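You operate a simulated robot arm through the tools that you are given. There is no shell and no other tool.

You run a simulated robot arm. Do the job below in one go: nothing can be reset, and whatever is moved stays where it is left.

TASK
Brush the wire pack marked 280 mm clean in the cleaner, then switch it off.
Fine: brush knob on PACK; leave it in the cradle with the lid shut, and the other pack where it lies.

Only the result counts: the job must be done as asked and must still hold three seconds after the hand-in. Knocking over, shifting, dropping, spilling or breaking anything else fails it. Lids that push on must go on centred and level and be pressed home; caps that screw on are set level and turned clockwise until they are tight.

THE ROBOT
A 7-joint arm with a two-finger parallel gripper, fixed in place. Base frame: the origin is at the foot of the arm, x ahead of it, y to its left, z up. Readings come in mm, degrees, newtons and seconds.
Its first joint turns from -166.0 to 166.0 degrees. Payload 4.4 kg.
The tool frame sits at the grasp point between the pads (the TCP): z along the fingers, y along the line on which they close. The tips reach 23 mm beyond it. Largest opening 94 mm; finger width 38, thickness 10; the body of the gripper, 54 by 96 mm, starts 39 mm behind the TCP.
Orientation is told as [roll, pitch, yaw] about the base's x, y, z axes, in that order, counted from this pose: with the fingers straight down and closing along the base's y, the tool's x points along the base's -x, its y along +y and its z along -z.

THE INTERFACE
- The arm moves only by the tool servo_tool. Its argument "deltas" is text: rows parted by semicolons, each of 7 numbers parted by spaces: the shift along the base's x, y, z in units of 25 mm (1.0 is 25 mm), then the turn, a rotation vector about the base's x, y, z in units of 8 degrees (1.0 is 8 degrees), then the gripper command, from -1 (shut) to 1 (fully open), values between in proportion. In form: dx dy dz rx ry rz fingers; .... A call has 1 to 20 rows; each row shifts and turns the commanded pose from where the row before left it. A call with a number of a shift or a turn outside -1 to 1 is refused whole. A row lasts 0.2 s, in which the tool goes at most 50 mm and 8.6 degrees; a call with a longer step from one row to the next is refused whole, and so is a gripper value outside its range. A pose out of reach is approached as far as the arm can. The call stops where the force on the tool passes 90 N (or 10 N more than at its start, if that is more) or the arm is blocked; 0.2 s more then pass. Each finger travels about 72 mm/s and halts on what it meets, pressing with about 34 N; the grip force reading is that of the motor and also rises with nothing between the fingers. The clock runs only during rows and for 0.2 s after the last one: add rows that do not move to give the fingers time. The reply holds the time, the measured pose of the TCP, the force on the tool along the base axes, the opening and the grip force, in the units named above and with some noise, with the torque about the TCP (base axes, N m) and any sound that the robot's microphone picked up, and new pictures: "views" is both (left out), scene, wrist or none.
- Cameras (640 x 400 px; columns grow to the right, rows downward): "scene" is fixed at [399.6, 650.3, 1540.2]; the picture's right is [0.65, -0.76, 0.00], its down [-0.63, -0.54, -0.56] and it looks along [0.42, 0.36, -0.83] (base axes); focal length 214 px, centre (320, 200). "wrist" rides on the gripper at [86, 16, -74] in the tool frame; the picture's right is [-0.18, 0.98, 0.00], its down [-0.58, -0.11, -0.81] and it looks along [-0.79, -0.15, 0.59] (tool axes); focal length 243 px, centre (320, 200). There is no depth. A picture from a camera that has moved, and an enlarged one, comes with that camera's place and axes in the base frame and with its lens.
- zoom(camera, box): a new picture of the part [left, top, right, bottom] of that camera's present view, enlarged. It takes no simulated time.
- hand_in(): hands the job in; it is judged then, once.

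Nothing tells you positions but the pictures and the camera data. Unless the task says otherwise, let go and move clear before handing in.

The tools are called after ">>>" as a command line: name --argument value ..., lists and objects as JSON in quotes. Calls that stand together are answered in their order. servo_tool: Moves the arm, as the interface text tells. Its arguments: {"type":"object","properties":{"deltas":{"type":"string"},"views":{"type":"string","enum":["both","scene","wrist","none"]}},"required":["deltas"]} The other tools are called the same way: zoom (camera, box) takes an enlarged picture of a part of a camera's view; hand_in () hands the job in.

At the start:

```text
time: 0.0
tool_pos: [709.1, 459.2, 1312.7]
orientation: [0.0, 0.1, 0.0]
ft_force: [-0.7, 0.4, -0.1]
torque: [-0.01, -0.01, 0.0]
finger_gap: 94.0
gripper_force: 0.0
```

scene: 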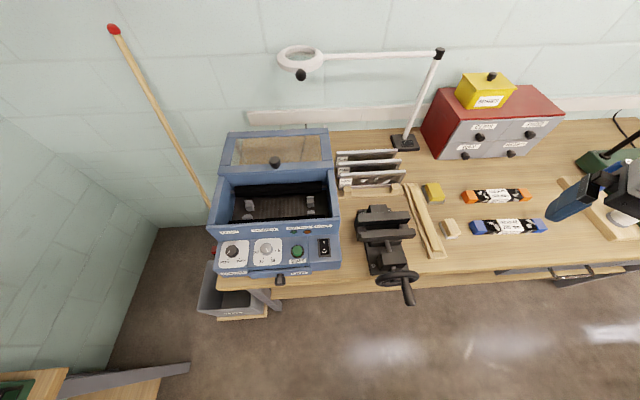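
wrist: 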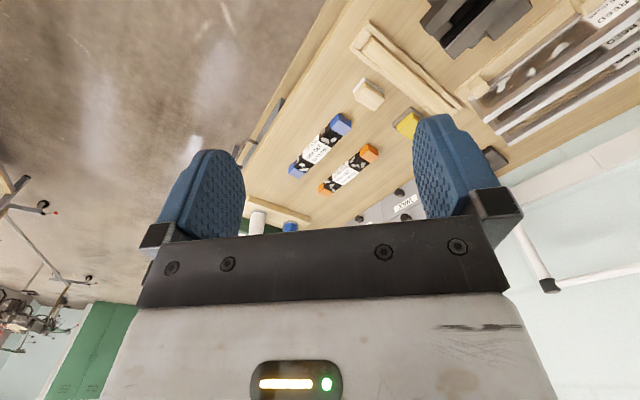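

I see a bench with a blue cleaner (lid open, a control panel with two knobs, a green button and a rocker switch), two packs (orange-ended and blue-ended), and other items. I'll zoom in to read the labels before moving.

>>> zoom --camera "scene" --box '[200, 120, 350, 290]'

>>> zoom --camera "scene" --box '[440, 170, 560, 245]'

>>> zoom --camera "scene" --box '[205, 225, 345, 290]'

>>> zoom --camera "wrist" --box '[280, 100, 390, 210]'

```text
2.35 times, centred on (275, 205) of scene
camera zoom: at [399.6, 650.3, 1540.2], right [0.65, -0.76, 0.0], down [-0.63, -0.54, -0.56], along [0.42, 0.36, -0.83], focal length 505 px, centre (426, 188)
```

zoom: 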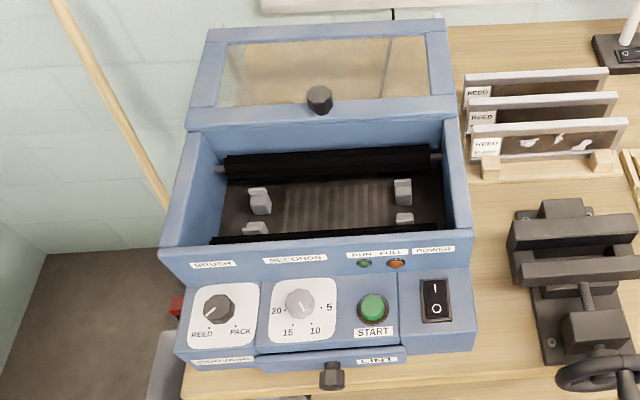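

```text
5.33 times, centred on (500, 208) of scene
camera zoom: at [399.6, 650.3, 1540.2], right [0.65, -0.76, 0.0], down [-0.63, -0.54, -0.56], along [0.42, 0.36, -0.83], focal length 1144 px, centre (-640, 160)
```

zoom: 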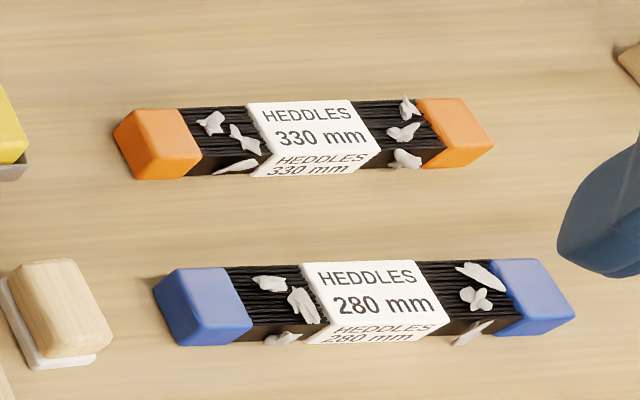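

```text
4.57 times, centred on (275, 258) of scene
camera zoom: at [399.6, 650.3, 1540.2], right [0.65, -0.76, 0.0], down [-0.63, -0.54, -0.56], along [0.42, 0.36, -0.83], focal length 980 px, centre (526, -63)
```

zoom: 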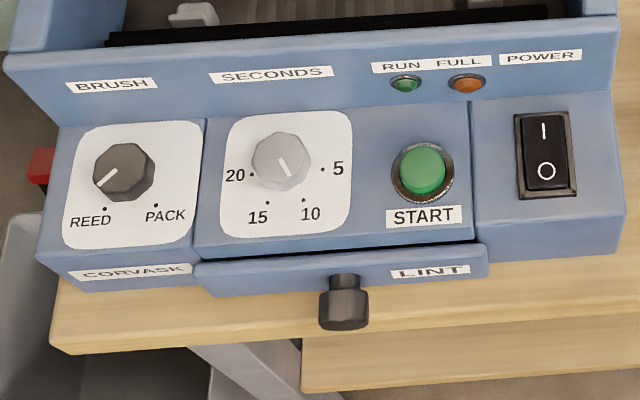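

```text
3.64 times, centred on (335, 155) of wrist
camera zoom: at [621.8, 474.4, 1387.6], right [0.18, 0.98, 0.0], down [0.58, -0.11, 0.81], along [0.79, -0.15, -0.59], focal length 882 px, centre (266, 364)
```

zoom: 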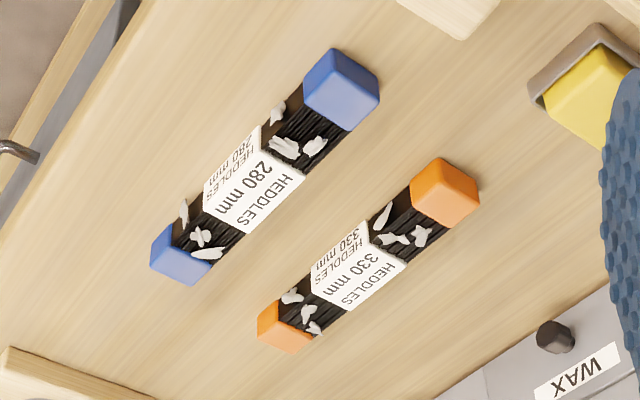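

The blue-ended pack is the 280 mm one, at about (1015, 395, 930). The cleaner is to the left, with its BRUSH knob on REED. I'll move a bit nearer the pack to sharpen the positions and test the reach.

>>> servo_tool --deltas "1 -0.4 -0.5 0 0 0 1; 1 -0.4 -0.5 0 0 0 1; 1 -0.4 -0.5 0 0 0 1; 1 -0.4 -0.5 0 0 0 1; 1 -0.4 -0.5 0 0 0 1; 1 -0.4 -0.5 0 0 0 1"

```text
time: 1.4
tool_pos: [858.5, 397.9, 1237.9]
orientation: [0.0, 0.0, 0.0]
ft_force: [-0.7, 0.0, -0.4]
torque: [0.0, -0.01, 0.0]
finger_gap: 93.9
gripper_force: 0.1
camera wrist: at [771.3, 413.8, 1313.7], right [0.18, 0.98, 0.0], down [0.58, -0.11, 0.81], along [0.79, -0.15, -0.59], focal length 243 px, centre (320, 200)
```

scene: 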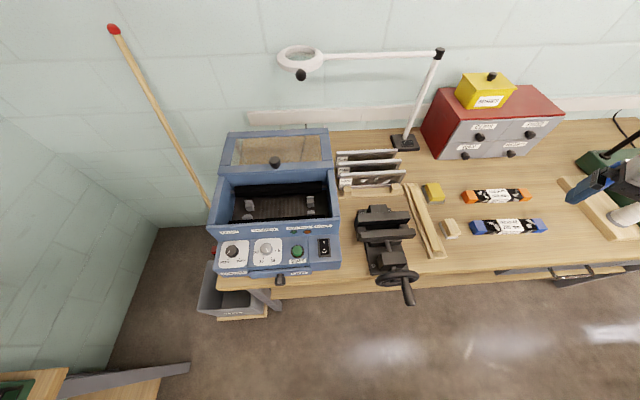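
wrist: 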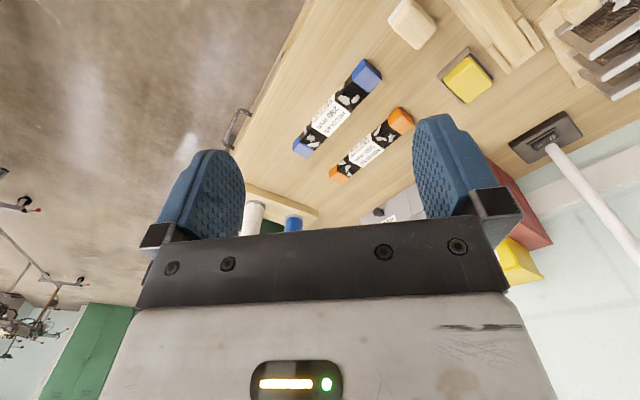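

The pack triangulates to about (1030, 393, 920). I'll continue towards it while lowering, checking that the arm can follow.

>>> servo_tool --deltas "1 0 -1 0 0 0 1; 1 0 -1 0 0 0 1; 1 0 -1 0 0 0 1; 1 0 -1 0 0 0 1; 1 0 -1 0 0 0 1; 0 0 0 0 0 0 1"

```text
time: 2.8
tool_pos: [982.6, 399.8, 1114.0]
orientation: [0.0, -0.1, 0.0]
ft_force: [-0.5, 0.8, -0.8]
torque: [0.0, -0.02, -0.01]
finger_gap: 94.1
gripper_force: 0.1
camera wrist: at [896.6, 414.5, 1188.1], right [0.18, 0.98, 0.0], down [0.58, -0.11, 0.81], along [0.79, -0.15, -0.59], focal length 243 px, centre (320, 200)
```

scene: 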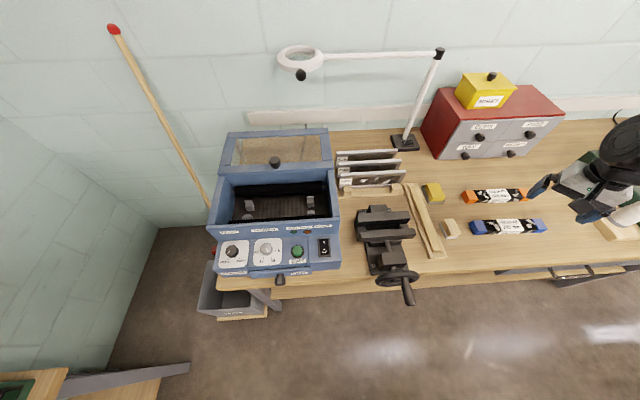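
wrist: 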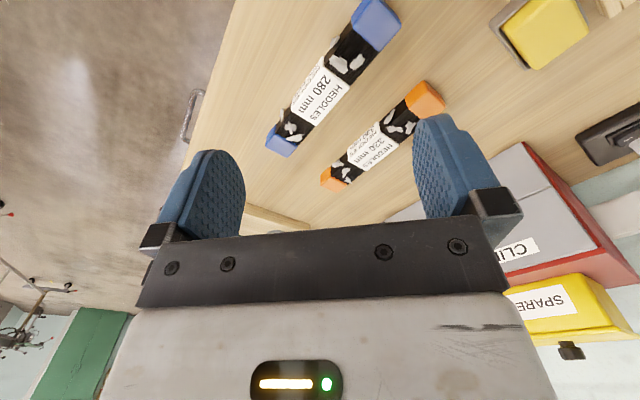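

The arm follows fine at this radius. I'll zoom the wrist view to pin down the pack more accurately.

>>> zoom --camera "wrist" --box '[240, 0, 460, 200]'

>>> zoom --camera "scene" --box '[520, 100, 640, 260]'

```text
2.00 times, centred on (350, 100) of wrist
camera zoom: at [896.6, 414.5, 1188.1], right [0.18, 0.98, 0.0], down [0.58, -0.11, 0.81], along [0.79, -0.15, -0.59], focal length 485 px, centre (260, 400)
```

zoom: 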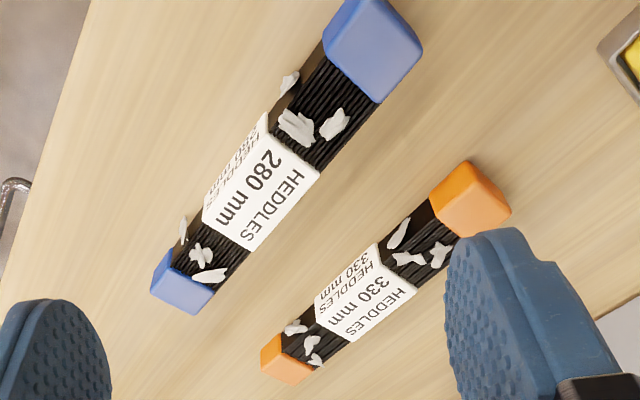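

```text
2.50 times, centred on (580, 180) of scene
camera zoom: at [399.6, 650.3, 1540.2], right [0.65, -0.76, 0.0], down [-0.63, -0.54, -0.56], along [0.42, 0.36, -0.83], focal length 536 px, centre (-330, 250)
```

zoom: 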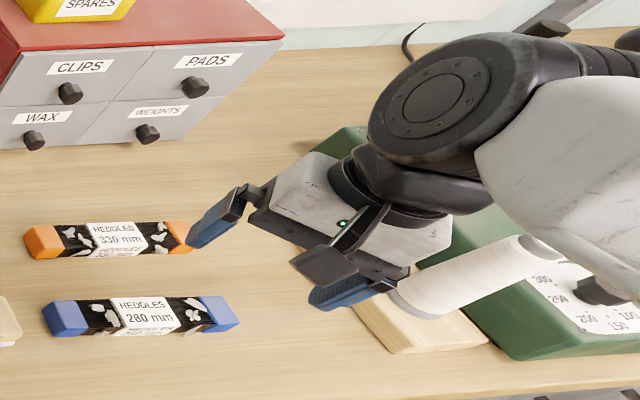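

The 280 pack's top label centre comes out at about (1067, 383, 893), with its long axis at about −48°. I'll turn the gripper to close across it and hover above to refine.

>>> servo_tool --deltas "0.5 -0.1 -0.4 0 0 -1 1; 0.5 -0.1 -0.4 0 0 -1 1; 0.5 -0.1 -0.4 0 0 -1 1; 0.5 -0.1 -0.4 0 0 -1 1; 0.5 -0.1 -0.4 0 0 -1 1; 0.5 -0.1 -0.4 0 0 -1 1; 0 0 0 0 0 0 1; 0 0 0 0 0 0 1"

```text
time: 4.6
tool_pos: [1058.7, 383.7, 1052.6]
orientation: [0.1, 0.0, -48.0]
ft_force: [0.4, 0.0, -0.1]
torque: [-0.01, 0.01, -0.01]
finger_gap: 93.8
gripper_force: 0.0
camera wrist: at [1012.5, 457.9, 1127.7], right [0.85, 0.52, 0.0], down [0.31, -0.51, 0.81], along [0.42, -0.69, -0.59], focal length 243 px, centre (320, 200)
```

scene: 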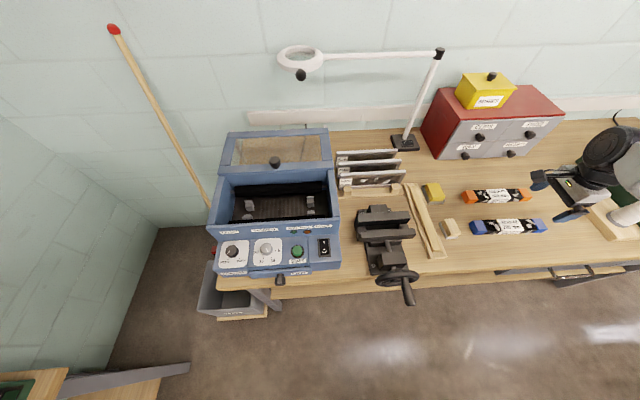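
wrist: 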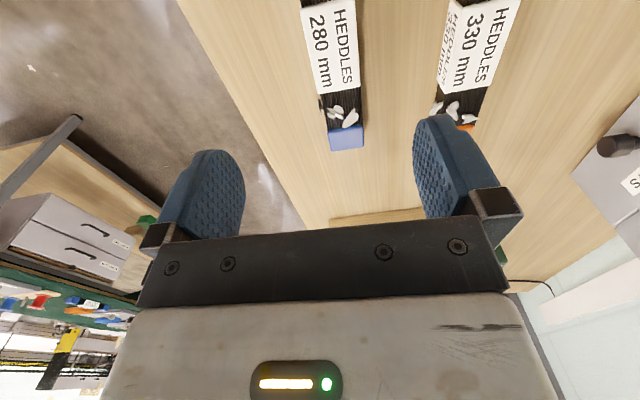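

I'm hovering above and slightly left of the pack. A closer zoom of both views will tell me the pack's cross-section and the bench height.

>>> zoom --camera "scene" --box '[464, 180, 554, 240]'

>>> zoom --camera "wrist" --box '[250, 0, 410, 160]'

```text
6.67 times, centred on (509, 210) of scene
camera zoom: at [399.6, 650.3, 1540.2], right [0.65, -0.76, 0.0], down [-0.63, -0.54, -0.56], along [0.42, 0.36, -0.83], focal length 1430 px, centre (-940, 133)
```

zoom: 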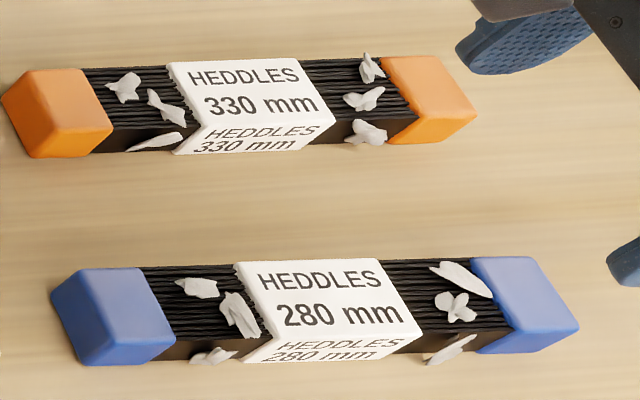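

```text
2.50 times, centred on (330, 80) of wrist
camera zoom: at [1012.5, 457.9, 1127.7], right [0.85, 0.52, 0.0], down [0.31, -0.51, 0.81], along [0.42, -0.69, -0.59], focal length 606 px, centre (295, 500)
```

zoom: 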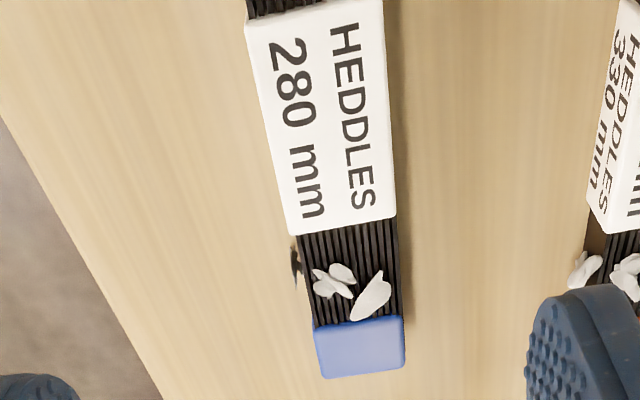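

The pack is about 43 mm wide, with its top near z = 892 and the bench near 865. Before picking it up I'll look at the cleaner's controls, so I'm rising, turning the camera to face the panel and travelling left.

>>> servo_tool --deltas "0 0 1 0 0 1 1; 0 0 1 0 0 1 1; 0 0 1 0 0 1 1; 0 0 1 0 0 1 1; -1 0.847 0 0 0 1 1; -1 0.847 0 0 0 1 1; -1 0.847 0 0 0 1 1; -1 0.847 0 0 0 1 1; -1 0.847 0 0 0 1 1; -1 0.847 0 0 0 1 1; -1 0.847 0 0 0 1 1; -1 0.847 0 0 0 0 1; -1 0.847 0 0 0 0 1; -1 0.847 0 0 0 0 1; -1 0.847 0 0 0 0 1; -1 0.847 0 0 0 0 1; -1 0.847 0 0 0 0 1; -1 0.847 0 0 0 0 1"

```text
time: 8.4
tool_pos: [708.8, 680.5, 1152.2]
orientation: [0.0, 0.0, 40.0]
ft_force: [-0.6, 0.2, 0.9]
torque: [0.01, -0.01, -0.01]
finger_gap: 94.0
gripper_force: 0.0
camera wrist: at [631.2, 636.2, 1228.1], right [-0.49, 0.87, 0.0], down [0.52, 0.29, 0.81], along [0.7, 0.4, -0.59], focal length 243 px, centre (320, 200)
```

scene: 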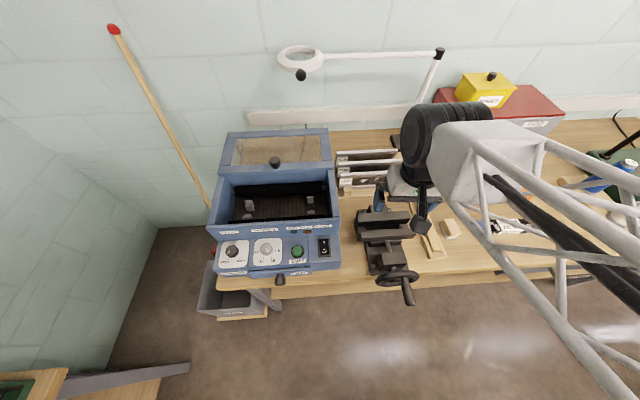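
wrist: 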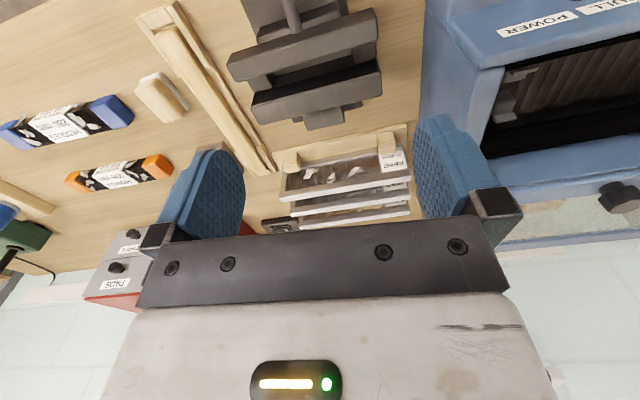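

The arm is a long truss type, and it tracks fine. I'll continue left to a spot in front of the cleaner panel.

>>> servo_tool --deltas "-1 0.85 0 0 0 0 1; -1 0.85 0 0 0 0 1; -1 0.85 0 0 0 0 1; -1 0.85 0 0 0 0 1; -1 0.85 0 0 0 0 1; -1 0.85 0 0 0 0 1; -1 0.85 0 0 0 0 1; -1 0.85 0 0 0 0 1; -1 0.85 0 0 0 0 1; 0 0 0 0 0 0 1"

```text
time: 10.6
tool_pos: [483.1, 871.9, 1152.1]
orientation: [0.1, 0.0, 39.9]
ft_force: [0.0, -0.9, 0.1]
torque: [0.01, 0.02, -0.01]
finger_gap: 94.1
gripper_force: 0.0
camera wrist: at [406.4, 827.9, 1227.6], right [-0.49, 0.87, 0.0], down [0.52, 0.29, 0.81], along [0.7, 0.4, -0.59], focal length 243 px, centre (320, 200)
```

scene: 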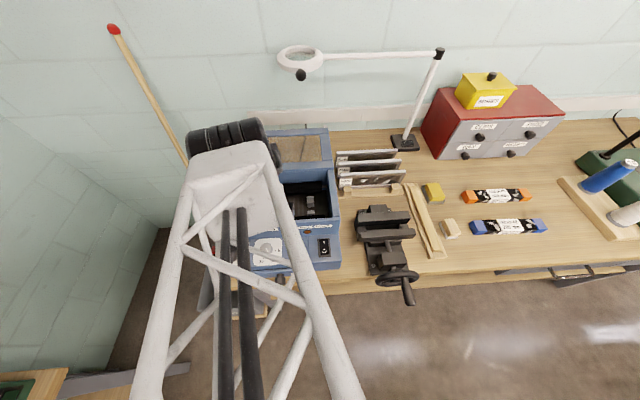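
wrist: 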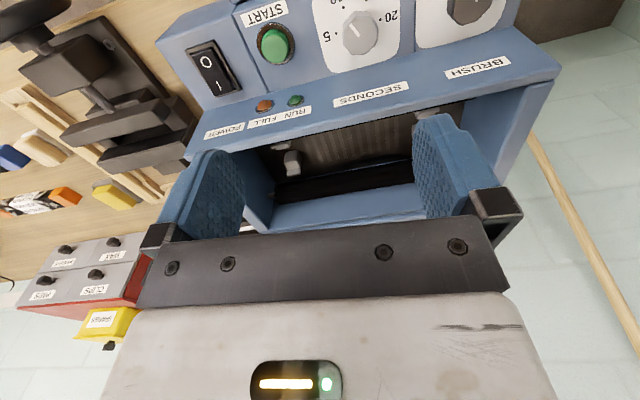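

The panel is in view, just too near the frame's top edge. I'll back off from the bench and shift slightly left to see the whole panel.

>>> servo_tool --deltas "-1 -0.6 0 0 0 0 1; -1 -0.6 0 0 0 0 1; -1 -0.6 0 0 0 0 1; -1 -0.4 0 0 0 0 1; 0 0 0 0 0 0 1" --views "wrist"

```text
time: 11.8
tool_pos: [385.1, 816.1, 1153.0]
orientation: [0.0, -0.1, 40.0]
ft_force: [0.8, -0.2, -0.9]
torque: [0.02, 0.02, 0.01]
finger_gap: 93.9
gripper_force: 0.1
camera wrist: at [306.9, 771.9, 1227.3], right [-0.49, 0.87, 0.0], down [0.52, 0.29, 0.81], along [0.7, 0.4, -0.59], focal length 243 px, centre (320, 200)
```

wrist: 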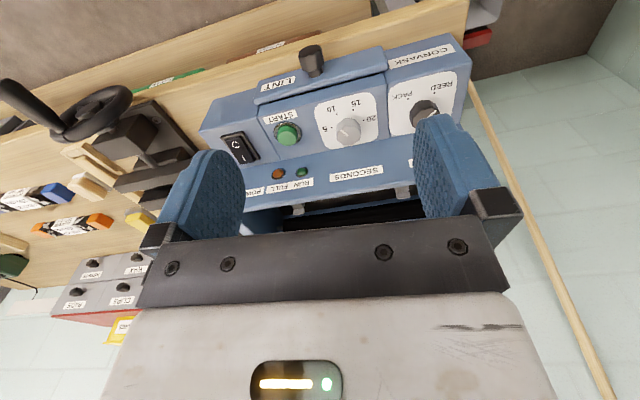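

>>> zoom --camera "wrist" --box '[190, 40, 350, 200]'

>>> zoom --camera "wrist" --box '[300, 20, 480, 200]'

>>> zoom --camera "scene" --box '[250, 230, 350, 290]'

```text
2.50 times, centred on (270, 120) of wrist
camera zoom: at [306.9, 771.9, 1227.3], right [-0.49, 0.87, 0.0], down [0.52, 0.29, 0.81], along [0.7, 0.4, -0.59], focal length 606 px, centre (445, 400)
```

zoom: 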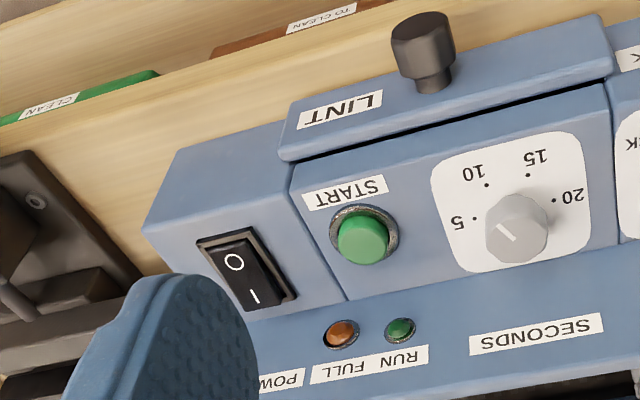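

```text
2.22 times, centred on (390, 110) of wrist
camera zoom: at [306.9, 771.9, 1227.3], right [-0.49, 0.87, 0.0], down [0.52, 0.29, 0.81], along [0.7, 0.4, -0.59], focal length 539 px, centre (164, 400)
```

zoom: 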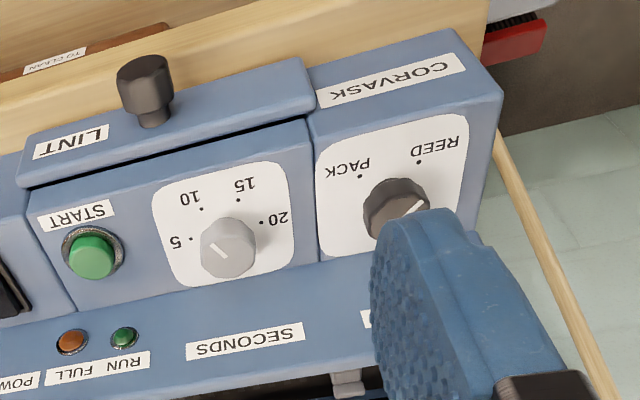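

```text
6.40 times, centred on (300, 260) of scene
camera zoom: at [399.6, 650.3, 1540.2], right [0.65, -0.76, 0.0], down [-0.63, -0.54, -0.56], along [0.42, 0.36, -0.83], focal length 1373 px, centre (448, -184)
```

zoom: 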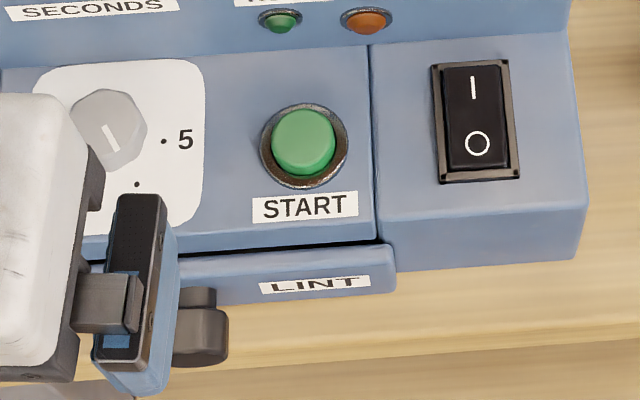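

Triangulating with both cameras gives:
- Panel top: flat at z≈945.
- START: (524, 841).
- Power rocker: (584, 791), now on O.
- Timer knob: (471, 912).
- BRUSH knob: (402, 980), on REED.

Next I'll look down into the tub and at the lid.

>>> servo_tool --deltas "0.9 0.76 0.5 0 0 0.4 1; 0.9 0.76 0.5 0 0 0 1; 0.9 0.76 0.5 0 0 0 1; 0.9 0.76 0.5 0 0 0 1; 0.9 0.76 0.5 0 0 0 1; 0.9 0.76 0.5 0 0 0 1; 0 0 0 0 0 0 1"

```text
time: 13.4
tool_pos: [518.9, 931.1, 1227.7]
orientation: [0.0, 0.0, 43.3]
ft_force: [-0.3, 0.2, 0.3]
torque: [-0.03, 0.0, -0.01]
finger_gap: 93.8
gripper_force: 0.0
camera wrist: at [444.3, 882.3, 1302.8], right [-0.54, 0.84, 0.0], down [0.5, 0.32, 0.81], along [0.68, 0.43, -0.59], focal length 243 px, centre (320, 200)
```

scene: 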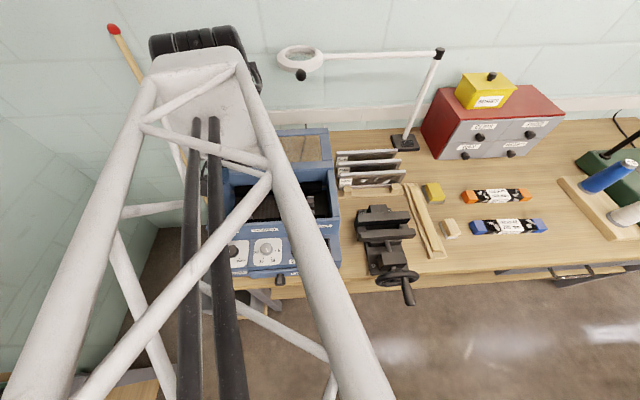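
wrist: 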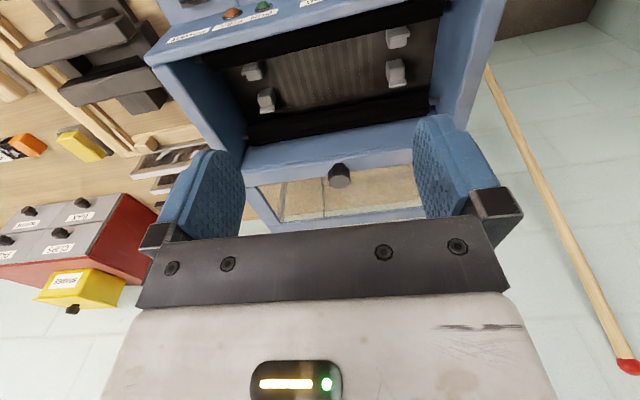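

>>> zoom --camera "wrist" --box '[130, 0, 500, 231]'

>>> zoom --camera "wrist" --box '[230, 10, 450, 150]'

```text
1.73 times, centred on (315, 116) of wrist
camera zoom: at [444.3, 882.3, 1302.8], right [-0.54, 0.84, 0.0], down [0.5, 0.32, 0.81], along [0.68, 0.43, -0.59], focal length 420 px, centre (329, 346)
```

zoom: 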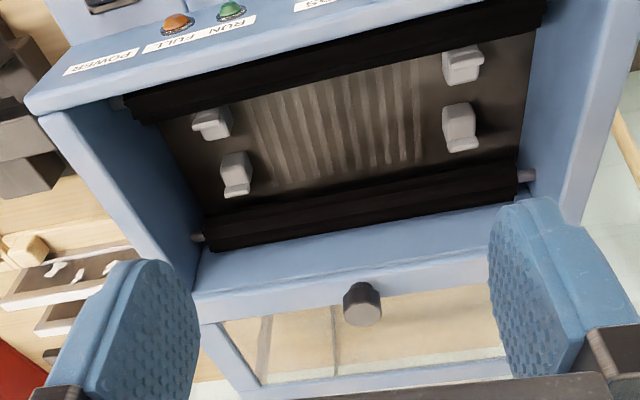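

```text
2.86 times, centred on (340, 80) of wrist
camera zoom: at [444.3, 882.3, 1302.8], right [-0.54, 0.84, 0.0], down [0.5, 0.32, 0.81], along [0.68, 0.43, -0.59], focal length 693 px, centre (263, 543)
```

zoom: 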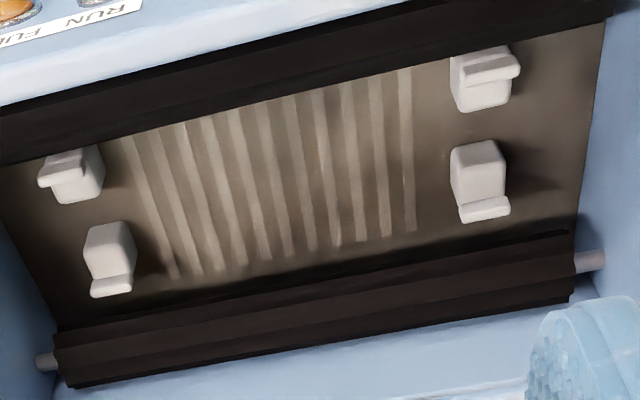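

The lid looks like a sliding or hinged frame with its own knob, and the tub has four cradle posts with flared tops. I'll swing the wrist to the pack orientation here, to test the reach and see the posts from the left.

>>> servo_tool --deltas "0 0.36 0 0 0 -0.94 1; 0 0.36 0 0 0 -0.94 1; 0 0.36 0 0 0 -0.94 1; 0 0.36 0 0 0 -0.94 1; 0 0.36 0 0 0 -0.94 1; 0 0.36 0 0 0 -0.94 1; 0 0.36 0 0 0 -0.94 1; 0 0.36 0 0 0 -0.94 1; 0 0.36 0 0 0 -0.94 1; 0 0.36 0 0 0 -0.94 1; 0 0.36 0 0 0 -0.94 1; 0 0.36 0 0 0 -0.94 1; 0 0 0 0 0 0 1; 0 0 0 0 0 0 1"

```text
time: 16.4
tool_pos: [518.0, 1039.6, 1227.9]
orientation: [0.1, 0.0, -47.1]
ft_force: [0.1, -0.2, -0.1]
torque: [0.01, -0.02, -0.01]
finger_gap: 94.0
gripper_force: 0.1
camera wrist: at [471.0, 1112.0, 1302.5], right [0.85, 0.53, 0.0], down [0.32, -0.5, 0.81], along [0.43, -0.68, -0.59], focal length 243 px, centre (320, 200)
```

scene: 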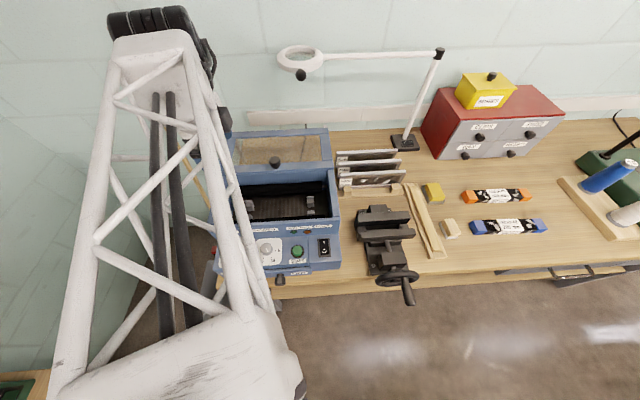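
wrist: 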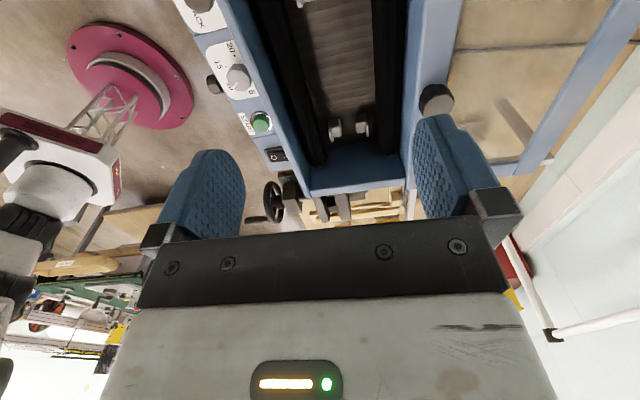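

>>> zoom --camera "wrist" --box '[220, 0, 480, 200]'

>>> zoom --camera "wrist" --box '[390, 0, 640, 200]'

>>> zoom --camera "wrist" --box '[290, 80, 400, 170]'

```text
2.00 times, centred on (350, 100) of wrist
camera zoom: at [471.0, 1112.0, 1302.5], right [0.85, 0.53, 0.0], down [0.32, -0.5, 0.81], along [0.43, -0.68, -0.59], focal length 485 px, centre (260, 400)
```

zoom: 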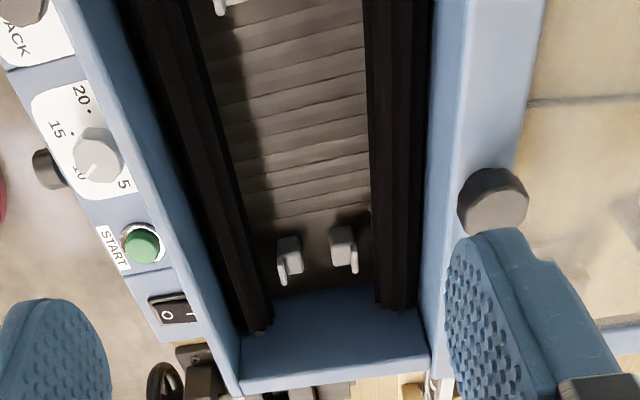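

```text
2.00 times, centred on (515, 100) of wrist
camera zoom: at [471.0, 1112.0, 1302.5], right [0.85, 0.53, 0.0], down [0.32, -0.5, 0.81], along [0.43, -0.68, -0.59], focal length 485 px, centre (-70, 400)
```

zoom: 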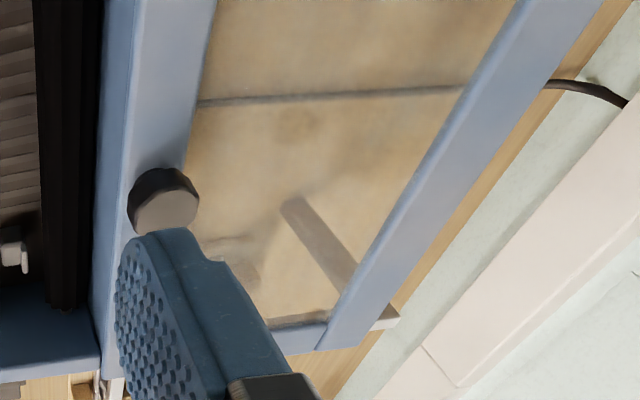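

```text
4.44 times, centred on (345, 125) of wrist
camera zoom: at [471.0, 1112.0, 1302.5], right [0.85, 0.53, 0.0], down [0.32, -0.5, 0.81], along [0.43, -0.68, -0.59], focal length 1078 px, centre (209, 533)
```

zoom: 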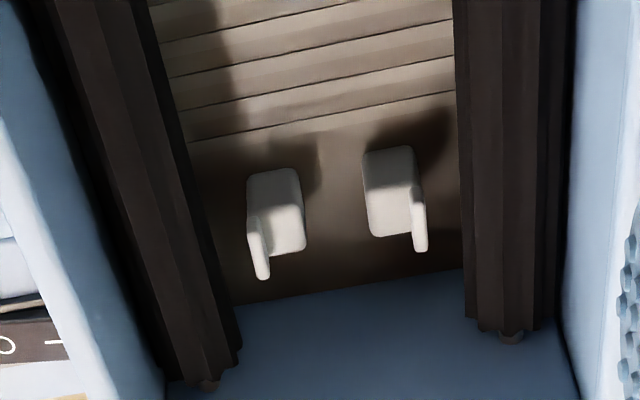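

The lid is flat, slides on rails and has a knob near its front edge. The cradle ledges are centred near (588, 985), with the cleaner's axis at about −45°. First I'll set the BRUSH knob, so I'm moving above it with the jaws closing along the bench.

>>> servo_tool --deltas "-0.387 -0.2 -0.33 0 0 0.956 1; -0.387 -0.2 -0.33 0 0 0.956 1; -0.387 -0.2 -0.33 0 0 0.956 1; -0.387 -0.2 -0.33 0 0 0.956 1; -0.387 -0.2 -0.33 0 0 0.956 1; -0.387 -0.2 -0.33 0 0 0.956 1; -0.387 -0.2 -0.33 0 0 0.956 1; -0.387 -0.2 -0.33 0 0 0.956 1; -0.387 -0.2 -0.33 0 0 0.956 1; -0.387 -0.2 -0.33 0 0 0.956 1; -0.387 -0.2 -0.33 0 0 0.956 1; -0.387 -0.2 -0.33 0 0 0.956 1; 0 0 0 0 0 0 1; 0 0 0 0 0 0 1" --views "wrist"

```text
time: 19.4
tool_pos: [403.2, 979.1, 1130.1]
orientation: [-0.1, 0.0, 44.8]
ft_force: [0.3, 0.3, 0.3]
torque: [0.02, -0.01, 0.0]
finger_gap: 94.2
gripper_force: 0.0
camera wrist: at [328.9, 928.3, 1204.5], right [-0.56, 0.83, 0.0], down [0.49, 0.33, 0.81], along [0.67, 0.45, -0.59], focal length 243 px, centre (320, 200)
```

wrist: 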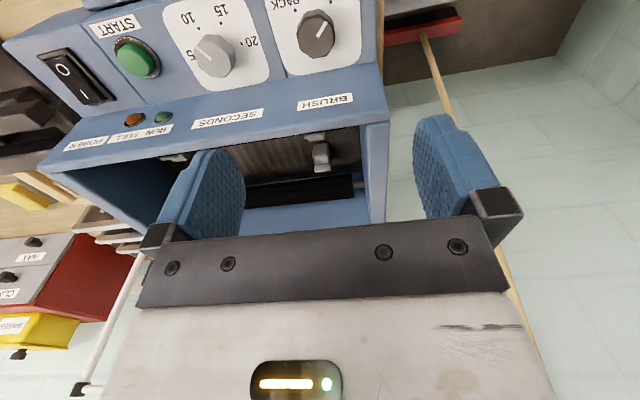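

>>> zoom --camera "wrist" --box '[260, 0, 380, 100]'

>>> zoom --camera "wrist" --box '[20, 0, 280, 120]'

```text
4.00 times, centred on (320, 50) of wrist
camera zoom: at [328.9, 928.3, 1204.5], right [-0.56, 0.83, 0.0], down [0.49, 0.33, 0.81], along [0.67, 0.45, -0.59], focal length 970 px, centre (320, 800)
```

zoom: 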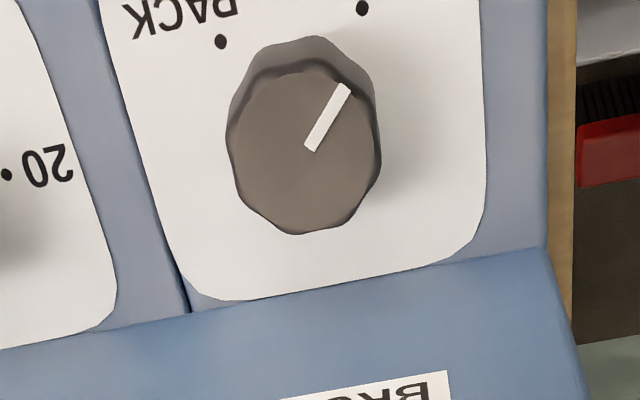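

```text
2.46 times, centred on (150, 60) of wrist
camera zoom: at [328.9, 928.3, 1204.5], right [-0.56, 0.83, 0.0], down [0.49, 0.33, 0.81], along [0.67, 0.45, -0.59], focal length 597 px, centre (738, 545)
```

zoom: 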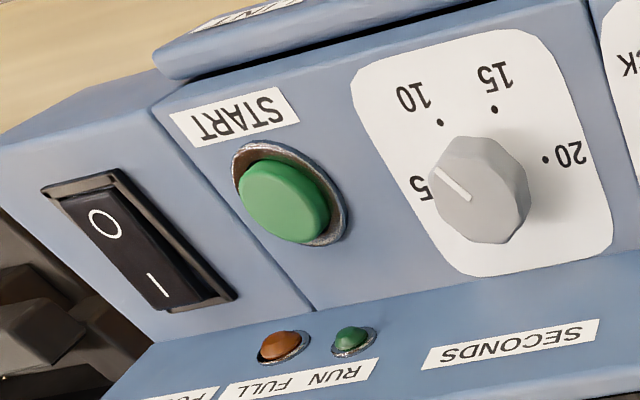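

The knob is 33 mm across and about 20 mm tall, centred near (403.5, 975). It needs about +85° (counter-clockwise from above). I'll lower over it with the jaws open, turned −21° so the body stays clear of the tub wall.

>>> servo_tool --deltas "-0.043 -0.063 -0.8 0 0 -0.675 1; -0.043 -0.063 -0.8 0 0 -0.675 1; -0.043 -0.063 -0.8 0 0 -0.675 1; -0.043 -0.063 -0.8 0 0 -0.675 1; 0 0 -0.6 0 0 0 1; 0 0 -0.6 0 0 0 1; 0 0 -0.6 0 0 0 1; 0 0 -0.6 0 0 0 1; 0 0 0 0 0 0 1"

```text
time: 21.4
tool_pos: [397.7, 972.2, 989.0]
orientation: [0.0, 0.0, 23.2]
ft_force: [0.5, 0.0, -0.2]
torque: [0.0, 0.0, 0.0]
finger_gap: 93.9
gripper_force: 0.1
camera wrist: at [311.8, 952.1, 1064.4], right [-0.22, 0.98, 0.0], down [0.58, 0.13, 0.81], along [0.79, 0.18, -0.59], focal length 243 px, centre (320, 200)
```

scene: 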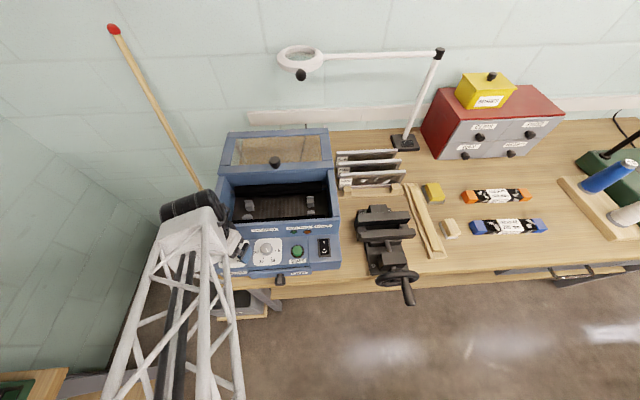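
wrist: 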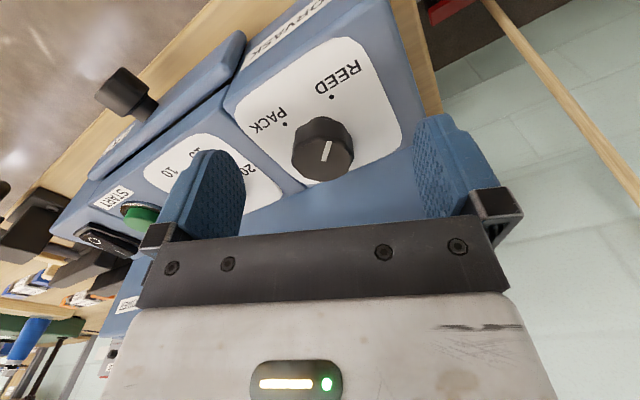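

The knob sits right between the jaws. I'll go down to grip height and close.

>>> servo_tool --deltas "0 0 -0.34 0 0 0 1; 0 0 -0.34 0 0 0 1; 0 0 0 0 0 0 1; 0 0 0 0 0 0 0; 0 0 0 0 0 0 -0.6; 0 0 0 0 0 0 -0.6; 0 0 0 0 0 0 -0.6; 0 0 0 0 0 0 -0.6" --views "wrist"

```text
time: 22.2
tool_pos: [398.3, 974.3, 983.7]
orientation: [0.5, -0.6, 23.3]
ft_force: [-3.4, -4.2, 5.6]
torque: [0.21, -0.44, 0.37]
finger_gap: 94.3
gripper_force: 0.1
stopped in row 3: the force on the tool passed its limit at 94 N (the readings are from after the stop); the commanded pose is now the measured one
camera wrist: at [311.9, 952.9, 1058.0], right [-0.22, 0.98, 0.01], down [0.57, 0.12, 0.81], along [0.79, 0.18, -0.59], focal length 243 px, centre (320, 200)
```

wrist: 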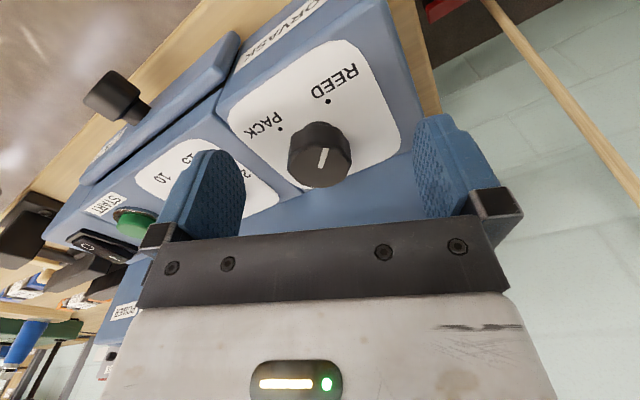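

The gripper body touched the tub rim: wall-ward push at body height, tips still above the panel. I'll back up and tilt the tool 20° so the body leans away from the wall, with the jaws part-open.

>>> servo_tool --deltas "0 0 1 0 0 0 1; 0 0 1 0 0 0 0.3; -0.07 -0.035 1 0.3075 -0.741 0 0.3; -0.07 -0.035 1 0.3075 -0.741 0 0.3; -0.07 -0.035 0 0.3075 -0.741 0 0.3; -0.06 -0.035 0 0 0 0 0.3; 0 0 0 0 0 0 0.3"

```text
time: 23.8
tool_pos: [391.6, 971.5, 1082.6]
orientation: [0.3, -19.8, 23.2]
ft_force: [1.1, 0.0, 0.2]
torque: [0.0, -0.02, 0.03]
finger_gap: 61.1
gripper_force: 0.1
camera wrist: at [287.2, 942.0, 1123.6], right [-0.23, 0.97, 0.07], down [0.3, 0.0, 0.95], along [0.93, 0.24, -0.29], focal length 243 px, centre (320, 200)
```

scene: 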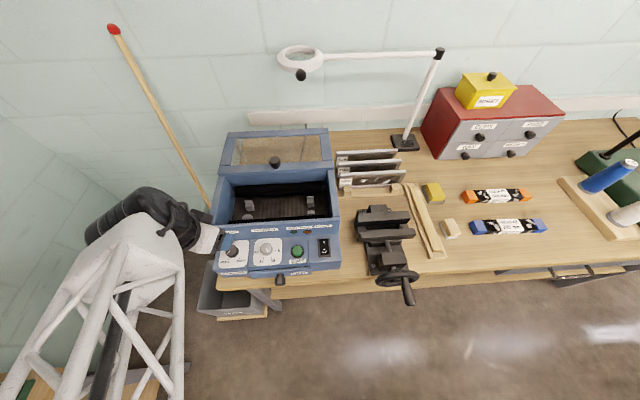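
wrist: 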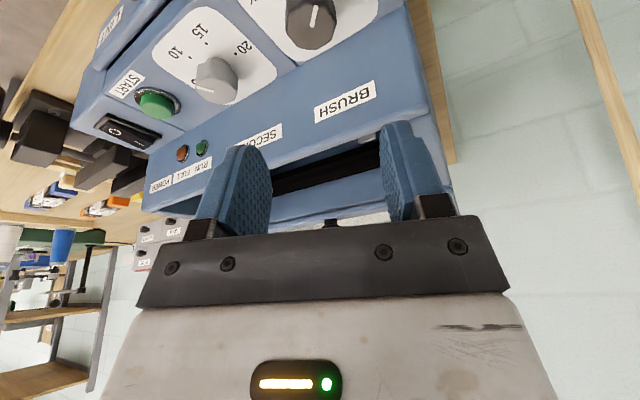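

>>> servo_tool --deltas "0 -0.02 -1 0 0 0 0.3; 0 0 -1 0 0 0 0.3; 0 0 -1 0 0 0 0.3; 0 0 -0.4 0 0 0 0.3; 0 0 0 0 0 0 0.3" --views "wrist"

```text
time: 25.0
tool_pos: [391.6, 969.9, 997.1]
orientation: [0.2, -19.7, 23.2]
ft_force: [-0.3, 0.4, 0.8]
torque: [0.01, -0.03, -0.02]
finger_gap: 61.1
gripper_force: 0.0
camera wrist: at [286.9, 941.5, 1039.1], right [-0.23, 0.97, 0.07], down [0.3, 0.0, 0.95], along [0.93, 0.24, -0.29], focal length 243 px, centre (320, 200)
```

wrist: 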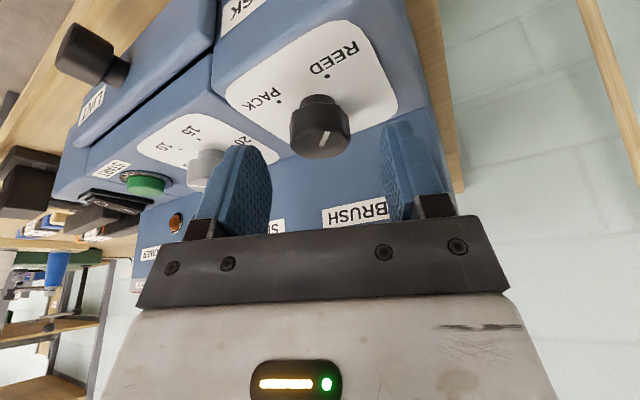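

The knob is centred between the jaws with nothing touching. I'll go down to grip height.

>>> servo_tool --deltas "0 0 -0.4 0 0 0 0.3; 0 0 -0.4 0 0 0 0.3; 0 0 0 0 0 0 0.3" --views "wrist"

```text
time: 25.8
tool_pos: [393.3, 969.4, 978.0]
orientation: [0.3, -19.8, 23.2]
ft_force: [-0.4, 0.6, 0.0]
torque: [0.03, 0.0, 0.0]
finger_gap: 60.9
gripper_force: 0.1
camera wrist: at [287.1, 941.5, 1019.2], right [-0.23, 0.97, 0.07], down [0.3, 0.0, 0.95], along [0.93, 0.24, -0.29], focal length 243 px, centre (320, 200)
```

wrist: 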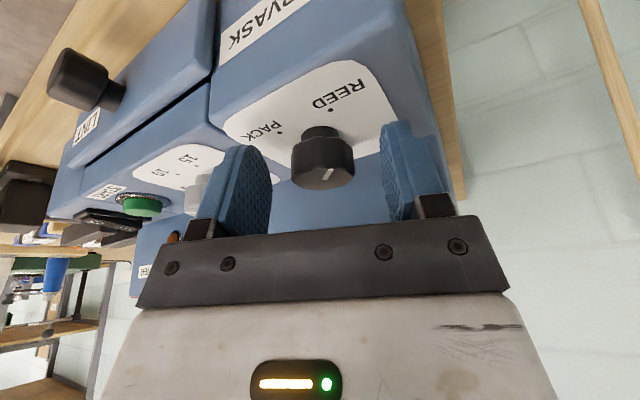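

>>> zoom --camera "wrist" --box '[220, 80, 460, 240]'

```text
2.50 times, centred on (340, 160) of wrist
camera zoom: at [287.1, 941.5, 1019.2], right [-0.23, 0.97, 0.07], down [0.3, 0.0, 0.95], along [0.93, 0.24, -0.29], focal length 606 px, centre (270, 300)
```

zoom: 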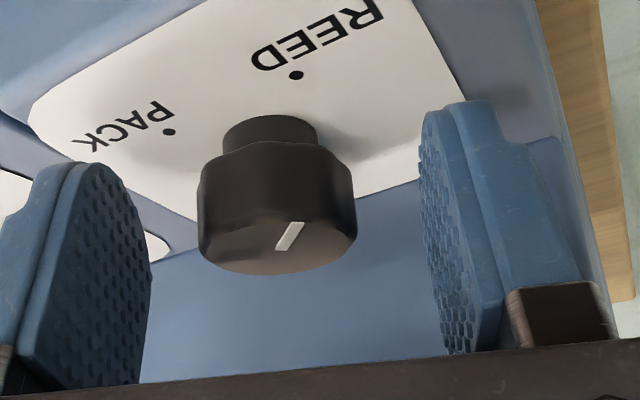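

The pads overlap the wide part of the knob well. Closing now.

>>> servo_tool --deltas "0 0 0 0 0 0 0; 0 0 0 0 0 0 -0.4; 0 0 0 0 0 0 -0.6; 0 0 0 0 0 0 -0.6; 0 0 0 0 0 0 -0.6" --views "wrist"

```text
time: 27.0
tool_pos: [390.7, 971.1, 976.9]
orientation: [0.3, -19.8, 23.2]
ft_force: [-1.0, 8.0, -0.8]
torque: [-0.25, -0.28, 0.05]
finger_gap: 32.6
gripper_force: 45.1
camera wrist: at [287.1, 941.6, 1019.2], right [-0.23, 0.97, 0.07], down [0.3, 0.0, 0.95], along [0.93, 0.24, -0.29], focal length 243 px, centre (320, 200)
```

wrist: 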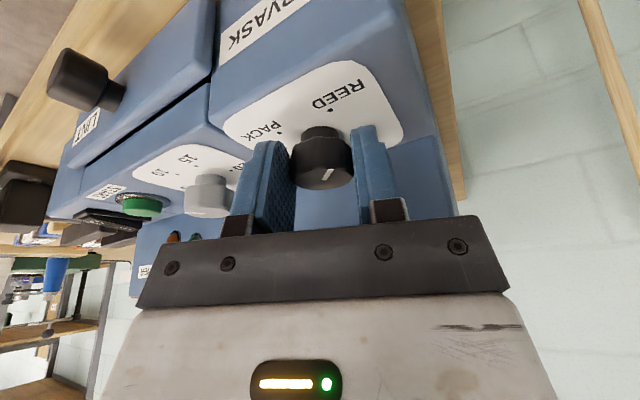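

The grip is solid on the 32.6 mm knob. I'll turn it +43° about the knob's axis.

>>> servo_tool --deltas "0.027 -0.0536 0 0 0 0.896 -0.6; 0.033 -0.05 0 0 0 0.896 -0.6; 0.04 -0.045 0 0 0 0.896 -0.6; 0.045 -0.04 0 0 0 0.896 -0.6; 0.05 -0.034 0 0 0 0.896 -0.6; 0.053 -0.028 0 0 0 0.896 -0.6; 0 0 0 0 0 0 -0.6; 0 0 0 0 0 0 -0.6"

```text
time: 28.8
tool_pos: [397.8, 963.6, 978.0]
orientation: [0.3, -19.8, 66.3]
ft_force: [-13.8, 33.6, -2.5]
torque: [0.94, -0.47, 0.28]
finger_gap: 32.8
gripper_force: 45.5
camera wrist: at [339.5, 871.9, 1019.1], right [-0.83, 0.55, 0.07], down [0.21, 0.21, 0.95], along [0.51, 0.81, -0.29], focal length 243 px, centre (320, 200)
```

scene: 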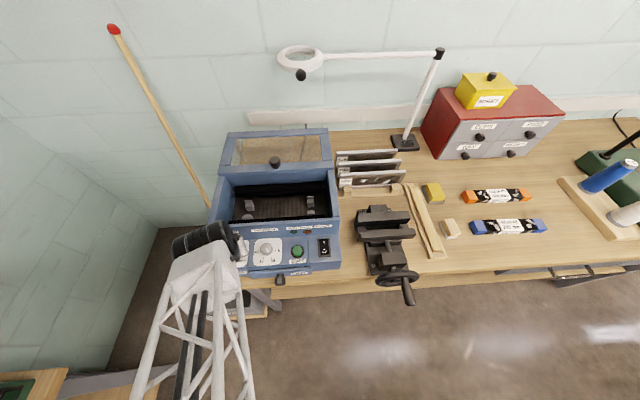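
wrist: 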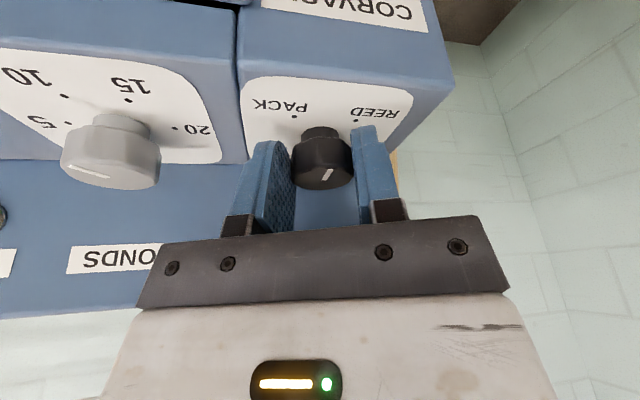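

The knob turned with the jaws. I'll release, swing back 43° and regrip.

>>> servo_tool --deltas "0 0 0 0 0 0 0.3; 0 0 0 0 0 0 0.3; -0.02 0.05 0 0 0 0 0.3; -0.053 0.028 0 0 0 -0.896 0.3; -0.05 0.034 0 0 0 -0.896 0.3; -0.045 0.04 0 0 0 -0.896 0.3; -0.04 0.045 0 0 0 -0.896 0.3; -0.033 0.05 0 0 0 -0.896 0.3; -0.027 0.0536 0 0 0 -0.896 0.3; 0 0 0 0 0 0 0.3" --views "wrist"

```text
time: 31.0
tool_pos: [391.1, 970.0, 977.0]
orientation: [0.3, -19.9, 23.1]
ft_force: [0.4, -0.3, 0.2]
torque: [0.01, 0.01, 0.04]
finger_gap: 61.0
gripper_force: 0.0
camera wrist: at [286.7, 942.5, 1019.3], right [-0.23, 0.97, 0.07], down [0.3, 0.0, 0.95], along [0.93, 0.24, -0.29], focal length 243 px, centre (320, 200)
```

wrist: 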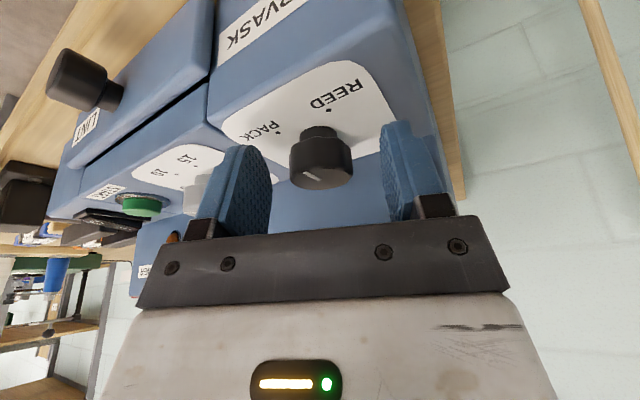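

The pointer is now midway between REED and PACK. Regripping and turning another 43°.

>>> servo_tool --deltas "0 0 0 0 0 0 0; 0 0 0 0 0 0 -0.4; 0 0 0 0 0 0 -0.6; 0 0 0 0 0 0 -0.6; 0.027 -0.05 0 0 0 0.896 -0.6; 0.033 -0.045 0 0 0 0.896 -0.6; 0.04 -0.043 0 0 0 0.896 -0.6; 0.045 -0.038 0 0 0 0.896 -0.6; 0.048 -0.03 0 0 0 0.896 -0.6; 0.05 -0.024 0 0 0 0.896 -0.6; 0 0 0 0 0 0 -0.6; 0 0 0 0 0 0 0.3; 0 0 0 0 0 0 0.3; 0 0 0 0 0 0 0.3"

```text
time: 34.0
tool_pos: [397.3, 964.8, 977.4]
orientation: [0.3, -19.9, 66.2]
ft_force: [0.9, 0.1, -0.3]
torque: [-0.02, 0.01, -0.03]
finger_gap: 61.0
gripper_force: 0.0
camera wrist: at [339.0, 873.2, 1018.9], right [-0.83, 0.55, 0.07], down [0.21, 0.21, 0.95], along [0.51, 0.81, -0.29], focal length 243 px, centre (320, 200)
```

scene: 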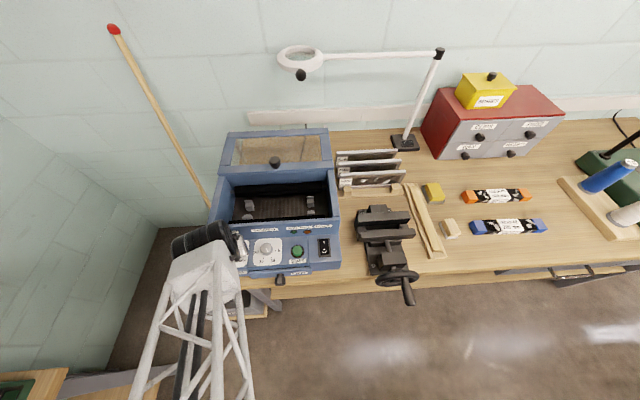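
wrist: 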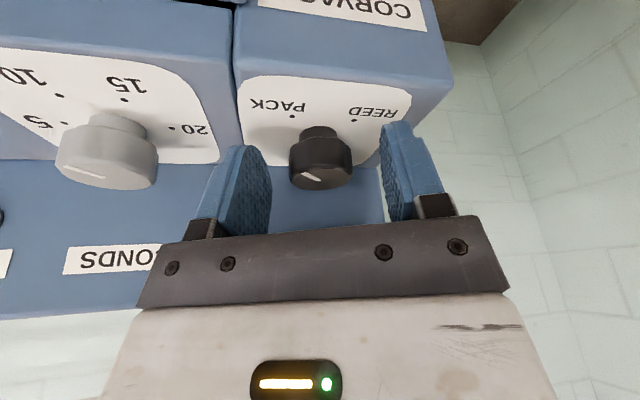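

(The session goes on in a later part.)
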